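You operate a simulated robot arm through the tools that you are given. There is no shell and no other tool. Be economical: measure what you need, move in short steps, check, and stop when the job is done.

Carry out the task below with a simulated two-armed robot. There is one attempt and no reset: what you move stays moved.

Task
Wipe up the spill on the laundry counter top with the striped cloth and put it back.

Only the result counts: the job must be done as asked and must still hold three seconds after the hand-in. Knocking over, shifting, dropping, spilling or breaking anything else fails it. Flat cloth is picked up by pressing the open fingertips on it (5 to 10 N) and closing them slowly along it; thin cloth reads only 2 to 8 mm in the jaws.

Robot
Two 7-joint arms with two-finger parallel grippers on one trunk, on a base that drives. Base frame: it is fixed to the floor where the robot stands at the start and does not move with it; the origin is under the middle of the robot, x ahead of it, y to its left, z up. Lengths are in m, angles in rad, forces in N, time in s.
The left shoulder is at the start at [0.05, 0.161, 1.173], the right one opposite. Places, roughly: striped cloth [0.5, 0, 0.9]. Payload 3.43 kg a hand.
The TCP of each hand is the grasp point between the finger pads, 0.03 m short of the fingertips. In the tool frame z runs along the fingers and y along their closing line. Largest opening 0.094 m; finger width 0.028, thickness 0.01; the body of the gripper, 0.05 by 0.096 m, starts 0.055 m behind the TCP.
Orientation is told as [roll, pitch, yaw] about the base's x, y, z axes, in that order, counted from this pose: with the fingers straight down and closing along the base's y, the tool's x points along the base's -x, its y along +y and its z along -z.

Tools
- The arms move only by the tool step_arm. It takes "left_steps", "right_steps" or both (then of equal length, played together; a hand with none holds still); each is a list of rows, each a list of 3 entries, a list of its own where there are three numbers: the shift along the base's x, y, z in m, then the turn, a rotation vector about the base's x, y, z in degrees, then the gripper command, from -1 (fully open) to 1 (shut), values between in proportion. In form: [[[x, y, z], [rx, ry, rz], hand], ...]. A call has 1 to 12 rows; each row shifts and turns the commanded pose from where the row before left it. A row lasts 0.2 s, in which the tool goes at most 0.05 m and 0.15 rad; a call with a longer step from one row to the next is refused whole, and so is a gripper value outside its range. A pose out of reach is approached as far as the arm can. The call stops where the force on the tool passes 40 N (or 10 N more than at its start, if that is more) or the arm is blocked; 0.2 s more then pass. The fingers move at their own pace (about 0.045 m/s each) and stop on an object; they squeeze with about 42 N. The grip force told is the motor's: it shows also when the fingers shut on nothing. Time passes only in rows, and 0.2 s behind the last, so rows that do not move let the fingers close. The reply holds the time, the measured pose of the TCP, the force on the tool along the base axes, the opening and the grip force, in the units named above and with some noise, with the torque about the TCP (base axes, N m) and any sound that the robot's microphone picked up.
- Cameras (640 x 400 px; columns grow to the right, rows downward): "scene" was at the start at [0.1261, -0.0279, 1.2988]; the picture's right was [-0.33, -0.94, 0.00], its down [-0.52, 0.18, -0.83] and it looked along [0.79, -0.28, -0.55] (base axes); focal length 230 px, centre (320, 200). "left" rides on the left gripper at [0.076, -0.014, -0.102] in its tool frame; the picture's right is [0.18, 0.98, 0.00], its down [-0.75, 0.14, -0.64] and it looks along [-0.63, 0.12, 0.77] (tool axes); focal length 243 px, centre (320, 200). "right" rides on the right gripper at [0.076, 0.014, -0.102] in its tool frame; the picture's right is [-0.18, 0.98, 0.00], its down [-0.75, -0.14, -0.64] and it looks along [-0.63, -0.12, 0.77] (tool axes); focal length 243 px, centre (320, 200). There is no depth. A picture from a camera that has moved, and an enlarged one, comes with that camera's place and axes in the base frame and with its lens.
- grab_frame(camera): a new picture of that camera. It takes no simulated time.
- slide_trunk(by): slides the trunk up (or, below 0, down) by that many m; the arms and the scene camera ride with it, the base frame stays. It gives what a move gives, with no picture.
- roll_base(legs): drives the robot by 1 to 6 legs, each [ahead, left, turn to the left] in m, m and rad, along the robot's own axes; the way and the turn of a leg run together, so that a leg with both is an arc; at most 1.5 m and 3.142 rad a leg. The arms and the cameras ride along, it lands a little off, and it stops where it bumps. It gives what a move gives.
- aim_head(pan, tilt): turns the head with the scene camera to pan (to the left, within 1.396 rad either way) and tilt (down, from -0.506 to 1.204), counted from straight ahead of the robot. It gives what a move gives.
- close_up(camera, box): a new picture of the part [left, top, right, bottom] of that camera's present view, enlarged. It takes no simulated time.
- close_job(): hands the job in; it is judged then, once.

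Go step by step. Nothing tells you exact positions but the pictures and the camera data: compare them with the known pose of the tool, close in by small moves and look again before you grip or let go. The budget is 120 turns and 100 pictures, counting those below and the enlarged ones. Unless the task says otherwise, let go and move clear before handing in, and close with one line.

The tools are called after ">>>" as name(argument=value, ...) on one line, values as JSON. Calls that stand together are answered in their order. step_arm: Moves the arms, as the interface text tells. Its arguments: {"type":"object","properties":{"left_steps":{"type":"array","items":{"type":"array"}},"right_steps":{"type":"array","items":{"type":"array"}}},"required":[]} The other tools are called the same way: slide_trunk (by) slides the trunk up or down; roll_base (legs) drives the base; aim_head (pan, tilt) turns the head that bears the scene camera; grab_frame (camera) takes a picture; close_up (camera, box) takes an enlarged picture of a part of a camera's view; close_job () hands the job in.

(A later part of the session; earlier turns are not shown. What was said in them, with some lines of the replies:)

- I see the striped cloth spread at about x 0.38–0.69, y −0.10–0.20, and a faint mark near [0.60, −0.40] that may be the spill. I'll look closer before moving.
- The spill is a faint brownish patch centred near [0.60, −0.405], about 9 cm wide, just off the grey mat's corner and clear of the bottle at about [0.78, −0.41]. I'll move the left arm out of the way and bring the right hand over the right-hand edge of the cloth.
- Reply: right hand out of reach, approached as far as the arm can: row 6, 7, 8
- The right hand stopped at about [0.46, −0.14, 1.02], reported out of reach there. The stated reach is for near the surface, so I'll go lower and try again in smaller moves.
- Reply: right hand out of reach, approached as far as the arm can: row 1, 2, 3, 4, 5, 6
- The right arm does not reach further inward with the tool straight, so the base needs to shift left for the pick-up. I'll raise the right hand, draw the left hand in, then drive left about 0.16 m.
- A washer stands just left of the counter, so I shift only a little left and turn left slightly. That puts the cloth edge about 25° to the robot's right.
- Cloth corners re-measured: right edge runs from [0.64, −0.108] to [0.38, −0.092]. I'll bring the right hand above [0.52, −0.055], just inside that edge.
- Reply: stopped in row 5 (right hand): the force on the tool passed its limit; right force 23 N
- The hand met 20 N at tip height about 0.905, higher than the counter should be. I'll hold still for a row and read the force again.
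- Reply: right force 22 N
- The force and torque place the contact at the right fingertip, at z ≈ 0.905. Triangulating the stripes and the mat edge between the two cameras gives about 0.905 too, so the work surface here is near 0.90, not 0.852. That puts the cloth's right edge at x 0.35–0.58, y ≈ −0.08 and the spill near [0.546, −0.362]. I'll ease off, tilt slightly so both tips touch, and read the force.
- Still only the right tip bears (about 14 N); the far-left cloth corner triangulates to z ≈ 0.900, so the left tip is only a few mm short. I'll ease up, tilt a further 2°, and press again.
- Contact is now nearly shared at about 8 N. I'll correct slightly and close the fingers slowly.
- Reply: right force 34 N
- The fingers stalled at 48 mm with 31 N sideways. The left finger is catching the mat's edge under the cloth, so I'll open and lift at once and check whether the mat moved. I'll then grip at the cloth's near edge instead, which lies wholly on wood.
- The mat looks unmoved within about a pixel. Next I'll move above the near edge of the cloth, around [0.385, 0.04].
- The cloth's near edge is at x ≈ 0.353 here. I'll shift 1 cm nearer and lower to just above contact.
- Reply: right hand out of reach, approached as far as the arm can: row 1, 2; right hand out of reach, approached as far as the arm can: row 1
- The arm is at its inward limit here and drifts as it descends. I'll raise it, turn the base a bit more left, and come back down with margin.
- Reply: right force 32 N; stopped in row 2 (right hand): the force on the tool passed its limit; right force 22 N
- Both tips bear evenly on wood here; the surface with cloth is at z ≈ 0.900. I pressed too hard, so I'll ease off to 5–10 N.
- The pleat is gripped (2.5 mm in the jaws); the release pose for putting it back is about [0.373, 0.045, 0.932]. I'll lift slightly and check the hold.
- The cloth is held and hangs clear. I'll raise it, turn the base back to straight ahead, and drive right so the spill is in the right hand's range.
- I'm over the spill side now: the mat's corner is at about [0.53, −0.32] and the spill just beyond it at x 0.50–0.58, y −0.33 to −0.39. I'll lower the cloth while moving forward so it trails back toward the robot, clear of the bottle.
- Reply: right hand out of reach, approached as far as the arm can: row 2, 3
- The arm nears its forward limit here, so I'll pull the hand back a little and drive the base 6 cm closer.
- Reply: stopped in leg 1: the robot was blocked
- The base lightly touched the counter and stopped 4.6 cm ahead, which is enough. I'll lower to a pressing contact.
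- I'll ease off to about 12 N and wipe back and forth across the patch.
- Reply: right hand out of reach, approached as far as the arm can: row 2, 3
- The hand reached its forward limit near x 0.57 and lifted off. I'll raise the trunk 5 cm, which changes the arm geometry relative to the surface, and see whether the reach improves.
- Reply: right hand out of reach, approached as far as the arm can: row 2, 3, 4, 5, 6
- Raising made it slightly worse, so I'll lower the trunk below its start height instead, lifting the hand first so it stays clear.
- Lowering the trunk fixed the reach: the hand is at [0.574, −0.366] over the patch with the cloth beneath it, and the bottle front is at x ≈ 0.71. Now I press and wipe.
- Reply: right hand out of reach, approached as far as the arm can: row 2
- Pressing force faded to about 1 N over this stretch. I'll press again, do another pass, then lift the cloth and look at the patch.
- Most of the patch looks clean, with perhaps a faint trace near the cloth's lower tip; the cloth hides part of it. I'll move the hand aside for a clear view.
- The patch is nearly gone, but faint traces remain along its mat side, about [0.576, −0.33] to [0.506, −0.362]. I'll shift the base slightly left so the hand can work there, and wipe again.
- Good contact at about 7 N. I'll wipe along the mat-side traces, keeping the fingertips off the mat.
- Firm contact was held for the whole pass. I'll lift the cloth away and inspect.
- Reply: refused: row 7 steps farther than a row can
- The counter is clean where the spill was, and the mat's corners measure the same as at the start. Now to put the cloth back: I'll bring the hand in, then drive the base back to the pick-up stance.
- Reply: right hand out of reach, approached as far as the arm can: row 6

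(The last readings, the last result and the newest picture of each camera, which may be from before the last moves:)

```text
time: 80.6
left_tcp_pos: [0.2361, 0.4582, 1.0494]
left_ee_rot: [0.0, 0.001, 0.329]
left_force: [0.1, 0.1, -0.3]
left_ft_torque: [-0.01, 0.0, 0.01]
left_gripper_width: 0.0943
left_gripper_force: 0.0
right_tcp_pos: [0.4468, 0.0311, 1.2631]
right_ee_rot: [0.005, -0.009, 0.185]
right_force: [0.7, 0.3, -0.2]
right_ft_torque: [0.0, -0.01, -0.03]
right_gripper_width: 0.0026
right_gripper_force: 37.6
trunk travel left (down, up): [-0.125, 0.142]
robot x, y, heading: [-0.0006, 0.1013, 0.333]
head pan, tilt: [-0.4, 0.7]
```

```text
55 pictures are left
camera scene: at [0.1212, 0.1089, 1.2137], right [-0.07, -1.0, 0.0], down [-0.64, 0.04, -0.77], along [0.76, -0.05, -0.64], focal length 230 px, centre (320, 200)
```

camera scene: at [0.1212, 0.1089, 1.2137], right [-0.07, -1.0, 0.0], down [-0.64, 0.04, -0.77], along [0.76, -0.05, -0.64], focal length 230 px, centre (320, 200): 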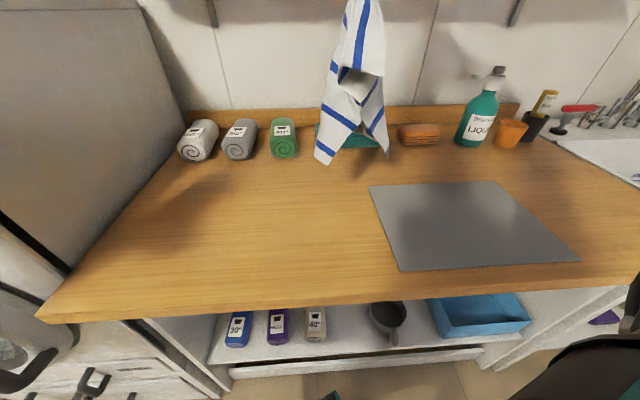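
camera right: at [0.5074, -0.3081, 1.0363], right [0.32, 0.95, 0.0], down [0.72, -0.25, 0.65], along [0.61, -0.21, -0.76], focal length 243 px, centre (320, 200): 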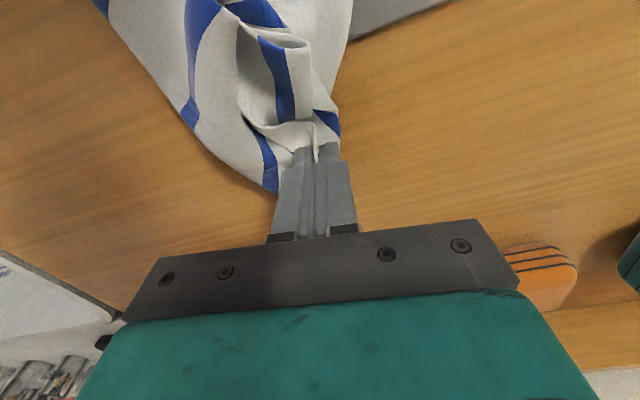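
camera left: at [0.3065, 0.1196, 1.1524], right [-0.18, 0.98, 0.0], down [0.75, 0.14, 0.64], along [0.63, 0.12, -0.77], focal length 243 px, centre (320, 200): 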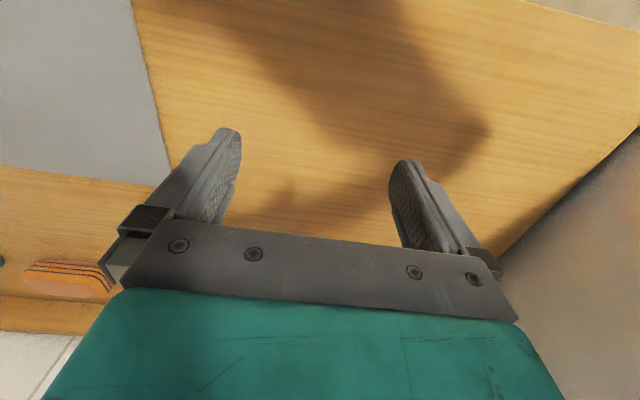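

Back at the pick-up stance with the cloth hanging. I'll carry it forward to about x 0.57 so its far edge touches down near its original place at x ≈ 0.60.

>>> step_arm(right_steps=[[[0.025, 0.002, -0.015], [0, 0, 0], 1], [[0.025, 0.002, -0.015], [0, 0, 0], 1], [[0.025, 0.002, -0.015], [0, 0, 0], 1], [[0.025, 0.002, -0.015], [0, 0, 0], 1], [[0.02, 0.002, -0.01], [0, 0, 0], 1], [[0, 0, 0], [0, 0, 0], 1], [[0, 0, 0], [0, 0, 0], 1]])

>>> grab_frame(camera="scene")

>>> grab_frame(camera="left")

```text
time: 82.2
left_tcp_pos: [0.2359, 0.4576, 1.0486]
left_ee_rot: [-0.001, -0.001, 0.33]
left_force: [0.3, -0.3, 0.5]
left_ft_torque: [0.01, 0.02, 0.02]
left_gripper_width: 0.0942
left_gripper_force: 0.1
right_tcp_pos: [0.5549, 0.029, 1.1837]
right_ee_rot: [0.007, -0.009, 0.184]
right_force: [-1.0, -0.3, -0.4]
right_ft_torque: [0.04, 0.01, -0.02]
right_gripper_width: 0.0023
right_gripper_force: 36.9
right hand out of reach, approached as far as the arm can: row 3, 4, 5
trunk travel left (down, up): [-0.125, 0.142]
robot x, y, heading: [-0.0017, 0.1019, 0.33]
head pan, tilt: [-0.4, 0.7]
```

```text
54 pictures are left
camera scene: at [0.1213, 0.1088, 1.2137], right [-0.07, -1.0, 0.0], down [-0.64, 0.04, -0.76], along [0.76, -0.05, -0.64], focal length 230 px, centre (320, 200)
```

scene: 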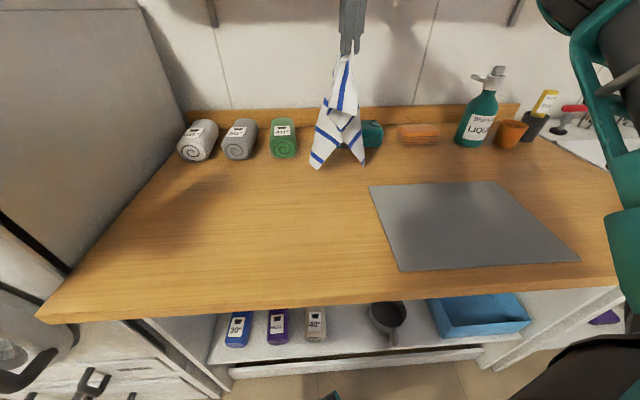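

```text
53 pictures are left
camera left: at [0.1683, 0.4201, 1.1524], right [-0.49, 0.87, 0.0], down [0.67, 0.38, 0.64], along [0.56, 0.32, -0.77], focal length 243 px, centre (320, 200)
```

left: 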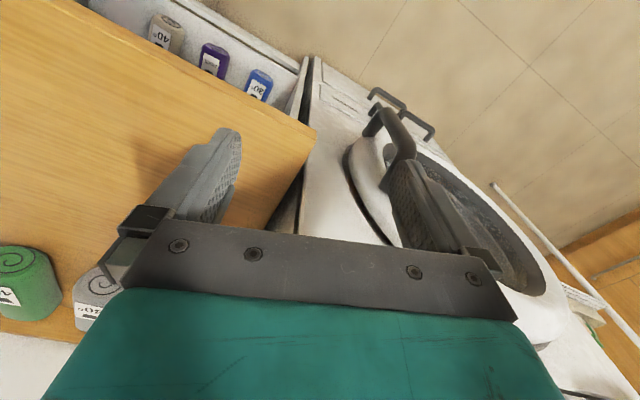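

The hanging edge is about 4 cm above the counter. I'll nudge the base forward and left a little so the far edge comes down nearer its original line.

>>> roll_base(legs=[[0.035, 0.01, 0]])

>>> step_arm(right_steps=[[[0.003, 0, -0.015], [0, 0, 0], 1], [[0.003, 0, -0.015], [0, 0, 0], 1], [[0, 0, -0.01], [0, 0, 0], 1], [[0, 0, 0], [0, 0, 0], 1]])

>>> close_up(camera="scene", box=[230, 60, 450, 220])

```text
time: 83.0
left_tcp_pos: [0.2661, 0.4797, 1.0503]
left_ee_rot: [0.0, 0.003, 0.33]
left_force: [-0.1, -0.3, 0.1]
left_ft_torque: [0.0, 0.02, -0.01]
left_gripper_width: 0.0939
left_gripper_force: 0.0
right_tcp_pos: [0.5862, 0.0502, 1.1826]
right_ee_rot: [0.006, -0.008, 0.187]
right_force: [0.3, -0.3, -0.6]
right_ft_torque: [0.03, 0.03, -0.05]
right_gripper_width: 0.0027
right_gripper_force: 37.5
trunk travel left (down, up): [-0.125, 0.142]
robot x, y, heading: [0.0232, 0.1213, 0.33]
head pan, tilt: [-0.4, 0.7]
```

```text
time: 84.0
left_tcp_pos: [0.2651, 0.4794, 1.0491]
left_ee_rot: [-0.001, 0.0, 0.33]
left_force: [0.6, 0.6, 0.2]
left_ft_torque: [0.01, -0.02, 0.03]
left_gripper_width: 0.0942
left_gripper_force: 0.1
right_tcp_pos: [0.592, 0.0495, 1.1428]
right_ee_rot: [0.004, -0.008, 0.185]
right_force: [0.0, -0.1, -0.5]
right_ft_torque: [-0.02, -0.01, -0.01]
right_gripper_width: 0.0027
right_gripper_force: 36.9
trunk travel left (down, up): [-0.125, 0.142]
robot x, y, heading: [0.0226, 0.1203, 0.326]
head pan, tilt: [-0.4, 0.7]
```

```text
2.50 times, centred on (340, 140) of scene
camera zoom: at [0.1508, 0.1293, 1.2137], right [-0.07, -1.0, 0.0], down [-0.64, 0.04, -0.76], along [0.76, -0.05, -0.64], focal length 574 px, centre (270, 350)
```

zoom: 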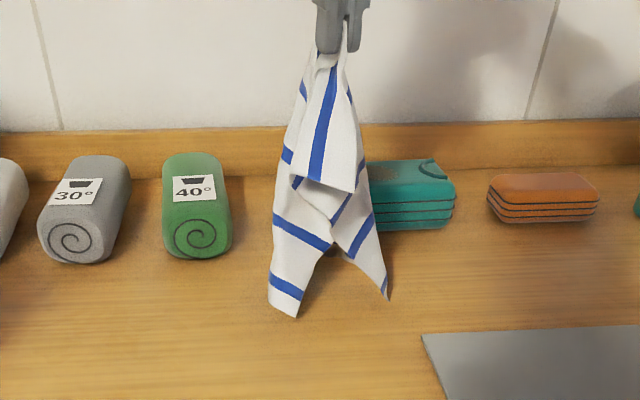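

The corners are just about to touch at the right line. I'll lower a little more, then lay the cloth down in an arc back toward the robot.

>>> step_arm(right_steps=[[[0, 0, -0.012], [0, 0, 0], 1], [[0, 0, -0.012], [0, 0, 0], 1], [[-0.015, 0, -0.006], [0, 0, 0], 1], [[-0.03, 0, -0.008], [0, 0, 0], 1], [[-0.03, 0, -0.01], [0, 0, 0], 1], [[-0.03, 0, -0.018], [0, 0, 0], 1], [[0, 0, 0], [0, 0, 0], 1]])

>>> grab_frame(camera="scene")

```text
time: 85.7
left_tcp_pos: [0.2664, 0.4783, 1.0481]
left_ee_rot: [0.0, -0.001, 0.33]
left_force: [0.1, -0.1, -0.1]
left_ft_torque: [0.01, 0.01, 0.0]
left_gripper_width: 0.094
left_gripper_force: 0.1
right_tcp_pos: [0.4853, 0.0476, 1.0765]
right_ee_rot: [0.006, -0.008, 0.184]
right_force: [0.2, -0.3, -0.3]
right_ft_torque: [0.0, 0.01, 0.0]
right_gripper_width: 0.0024
right_gripper_force: 36.9
trunk travel left (down, up): [-0.125, 0.142]
robot x, y, heading: [0.0261, 0.117, 0.326]
head pan, tilt: [-0.4, 0.7]
```

```text
51 pictures are left
camera scene: at [0.1509, 0.1293, 1.2137], right [-0.07, -1.0, 0.0], down [-0.64, 0.04, -0.76], along [0.76, -0.05, -0.64], focal length 230 px, centre (320, 200)
```

scene: 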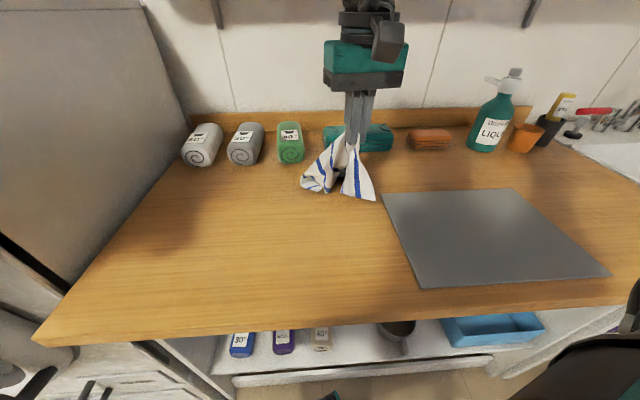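

>>> step_arm(right_steps=[[[-0.028, 0, -0.02], [0, 0, 0], 1], [[-0.025, 0, -0.026], [0, 0, 0], 1], [[-0.02, 0, -0.03], [0, 0, 0], 1], [[0, 0, 0], [0, 0, 0], 1]])

>>> grab_frame(camera="scene")

>>> grab_frame(camera="right")

```text
time: 86.7
left_tcp_pos: [0.2657, 0.4783, 1.0504]
left_ee_rot: [0.002, -0.001, 0.331]
left_force: [-0.1, -0.3, 0.0]
left_ft_torque: [0.0, 0.02, -0.03]
left_gripper_width: 0.0938
left_gripper_force: 0.1
right_tcp_pos: [0.4125, 0.0488, 1.001]
right_ee_rot: [0.005, -0.008, 0.185]
right_force: [-0.2, -0.5, 0.1]
right_ft_torque: [0.01, -0.01, -0.03]
right_gripper_width: 0.0026
right_gripper_force: 37.3
trunk travel left (down, up): [-0.125, 0.142]
robot x, y, heading: [0.0313, 0.1215, 0.332]
head pan, tilt: [-0.4, 0.7]
```

```text
50 pictures are left
camera scene: at [0.1508, 0.1293, 1.2137], right [-0.07, -1.0, 0.0], down [-0.64, 0.04, -0.76], along [0.76, -0.05, -0.64], focal length 230 px, centre (320, 200)
```

scene: 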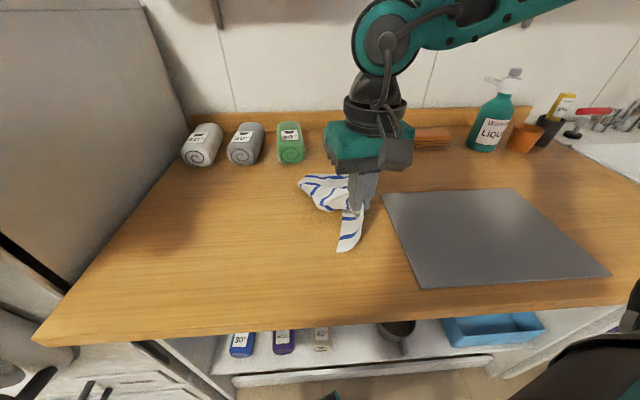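

```text
49 pictures are left
camera right: at [0.3334, 0.0496, 1.1021], right [0.0, 1.0, 0.01], down [0.76, -0.01, 0.65], along [0.65, 0.01, -0.76], focal length 243 px, centre (320, 200)
```

right: 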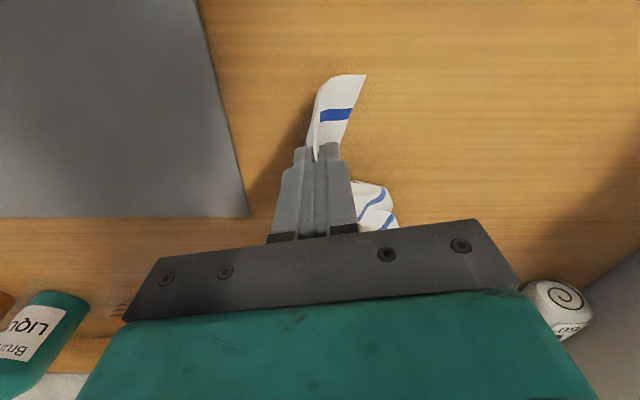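

The cloth is coming down somewhat bunched. I'll finish lowering to the release height and see how it lies before letting go.

>>> step_arm(right_steps=[[[-0.02, 0, -0.02], [0, 0, 0], 1], [[-0.015, -0.002, -0.02], [0, 0, 0], 1], [[-0.004, -0.001, -0.02], [0, 0, 0], 1], [[0, 0, 0], [0, 0, 0], 1]])

>>> close_up(camera="scene", box=[240, 130, 480, 290])

>>> grab_frame(camera="right")

```text
time: 87.7
left_tcp_pos: [0.2655, 0.4777, 1.0484]
left_ee_rot: [0.0, 0.0, 0.329]
left_force: [0.6, 0.3, -0.6]
left_ft_torque: [0.01, 0.02, 0.0]
left_gripper_width: 0.0938
left_gripper_force: 0.1
right_tcp_pos: [0.3724, 0.0446, 0.9407]
right_ee_rot: [0.006, -0.01, 0.185]
right_force: [0.4, -0.6, 0.2]
right_ft_torque: [0.04, -0.02, -0.01]
right_gripper_width: 0.0026
right_gripper_force: 36.7
trunk travel left (down, up): [-0.125, 0.142]
robot x, y, heading: [0.0239, 0.1207, 0.329]
head pan, tilt: [-0.4, 0.7]
```

```text
2.50 times, centred on (360, 210) of scene
camera zoom: at [0.1508, 0.1293, 1.2137], right [-0.07, -1.0, 0.0], down [-0.64, 0.04, -0.76], along [0.76, -0.05, -0.64], focal length 574 px, centre (220, 175)
```

zoom: 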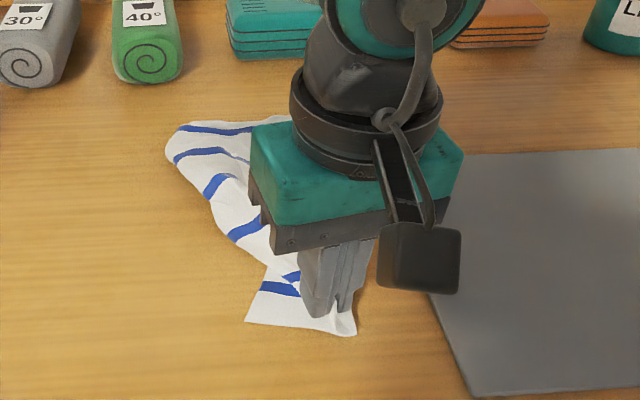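

```text
47 pictures are left
camera right: at [0.2944, 0.0458, 1.0414], right [0.0, 1.0, 0.01], down [0.76, 0.0, 0.65], along [0.65, 0.0, -0.76], focal length 243 px, centre (320, 200)
```

right: 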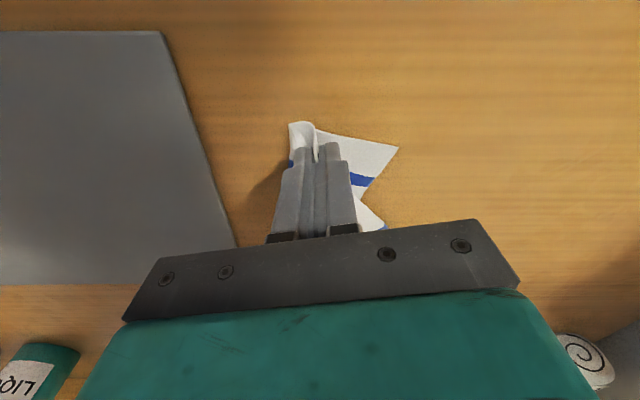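

It lies along its original line: near edge at the right place, far edge near x 0.6. I'll lower the last few mm, open, lift, and look.

>>> step_arm(right_steps=[[[0, 0, -0.005], [0, 0, 0], 1], [[0, 0, 0], [0, 0, 0], 0.8], [[0, 0, 0], [0, 0, 0], 0.4], [[0, 0, 0], [0, 0, 0], 0.2], [[0, 0, 0.02], [0, 0, 0], 0.2], [[0, 0, 0.03], [0, 0, 0], 0.2], [[0, 0, 0.04], [0, 0, 0], 0.0], [[-0.02, -0.03, 0.03], [0, 0, 0], 0], [[-0.02, -0.04, 0.01], [0, 0, 0], 0], [[0, -0.04, 0.01], [0, 0, 0], 0], [[0, -0.04, 0.01], [0, 0, 0], 0]])

>>> grab_frame(camera="scene")

```text
time: 90.0
left_tcp_pos: [0.2659, 0.4782, 1.0483]
left_ee_rot: [0.001, 0.0, 0.331]
left_force: [0.4, -0.1, -0.9]
left_ft_torque: [-0.02, -0.01, -0.01]
left_gripper_width: 0.0939
left_gripper_force: 0.0
right_tcp_pos: [0.3346, -0.1034, 1.084]
right_ee_rot: [0.004, -0.008, 0.186]
right_force: [0.3, -0.6, 0.1]
right_ft_torque: [0.01, -0.02, -0.01]
right_gripper_width: 0.0473
right_gripper_force: 0.0
trunk travel left (down, up): [-0.125, 0.142]
robot x, y, heading: [0.0223, 0.1205, 0.329]
head pan, tilt: [-0.4, 0.7]
```

```text
46 pictures are left
camera scene: at [0.1511, 0.1289, 1.2137], right [-0.07, -1.0, 0.0], down [-0.64, 0.05, -0.76], along [0.76, -0.05, -0.64], focal length 230 px, centre (320, 200)
```

scene: 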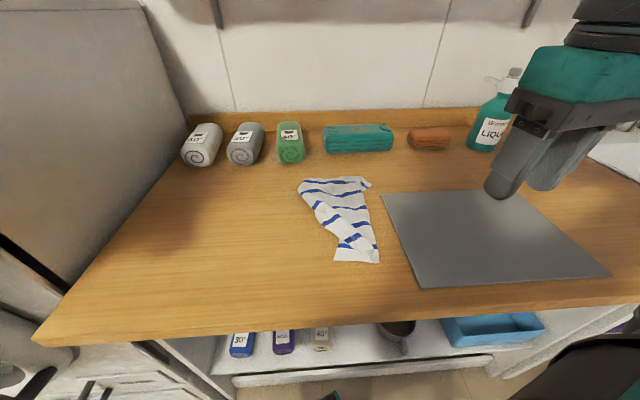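

The cloth is back: its outline spans x 0.36–0.58, y −0.02–0.15, with its centre within about 2 cm of the original, but it is folded narrower. I'll look closer to judge whether to spread it.

>>> close_up(camera="scene", box=[270, 160, 420, 280])

```text
3.33 times, centred on (345, 220) of scene
camera zoom: at [0.1511, 0.1289, 1.2137], right [-0.07, -1.0, 0.0], down [-0.64, 0.05, -0.76], along [0.76, -0.05, -0.64], focal length 766 px, centre (237, 133)
```

zoom: 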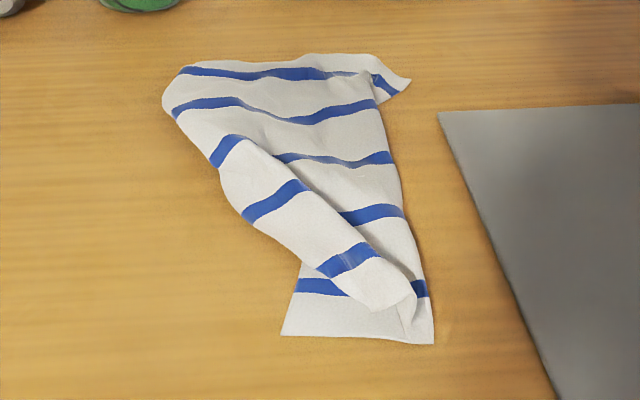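

The patch is wiped clean and the cloth lies wholly inside its original footprint, off the mat. Nothing else has moved in the pictures, and both hands are open and clear. It is folded narrower than before, but pulling at it more could shift it or the mat, so I'm handing in now.

>>> close_job()

```text
The job is handed in.
```

I wiped the spill off the counter and put the striped cloth back in its original place, within about 2 cm of where it was but folded narrower than at the start; both hands are clear and nothing else looks moved in the pictures.
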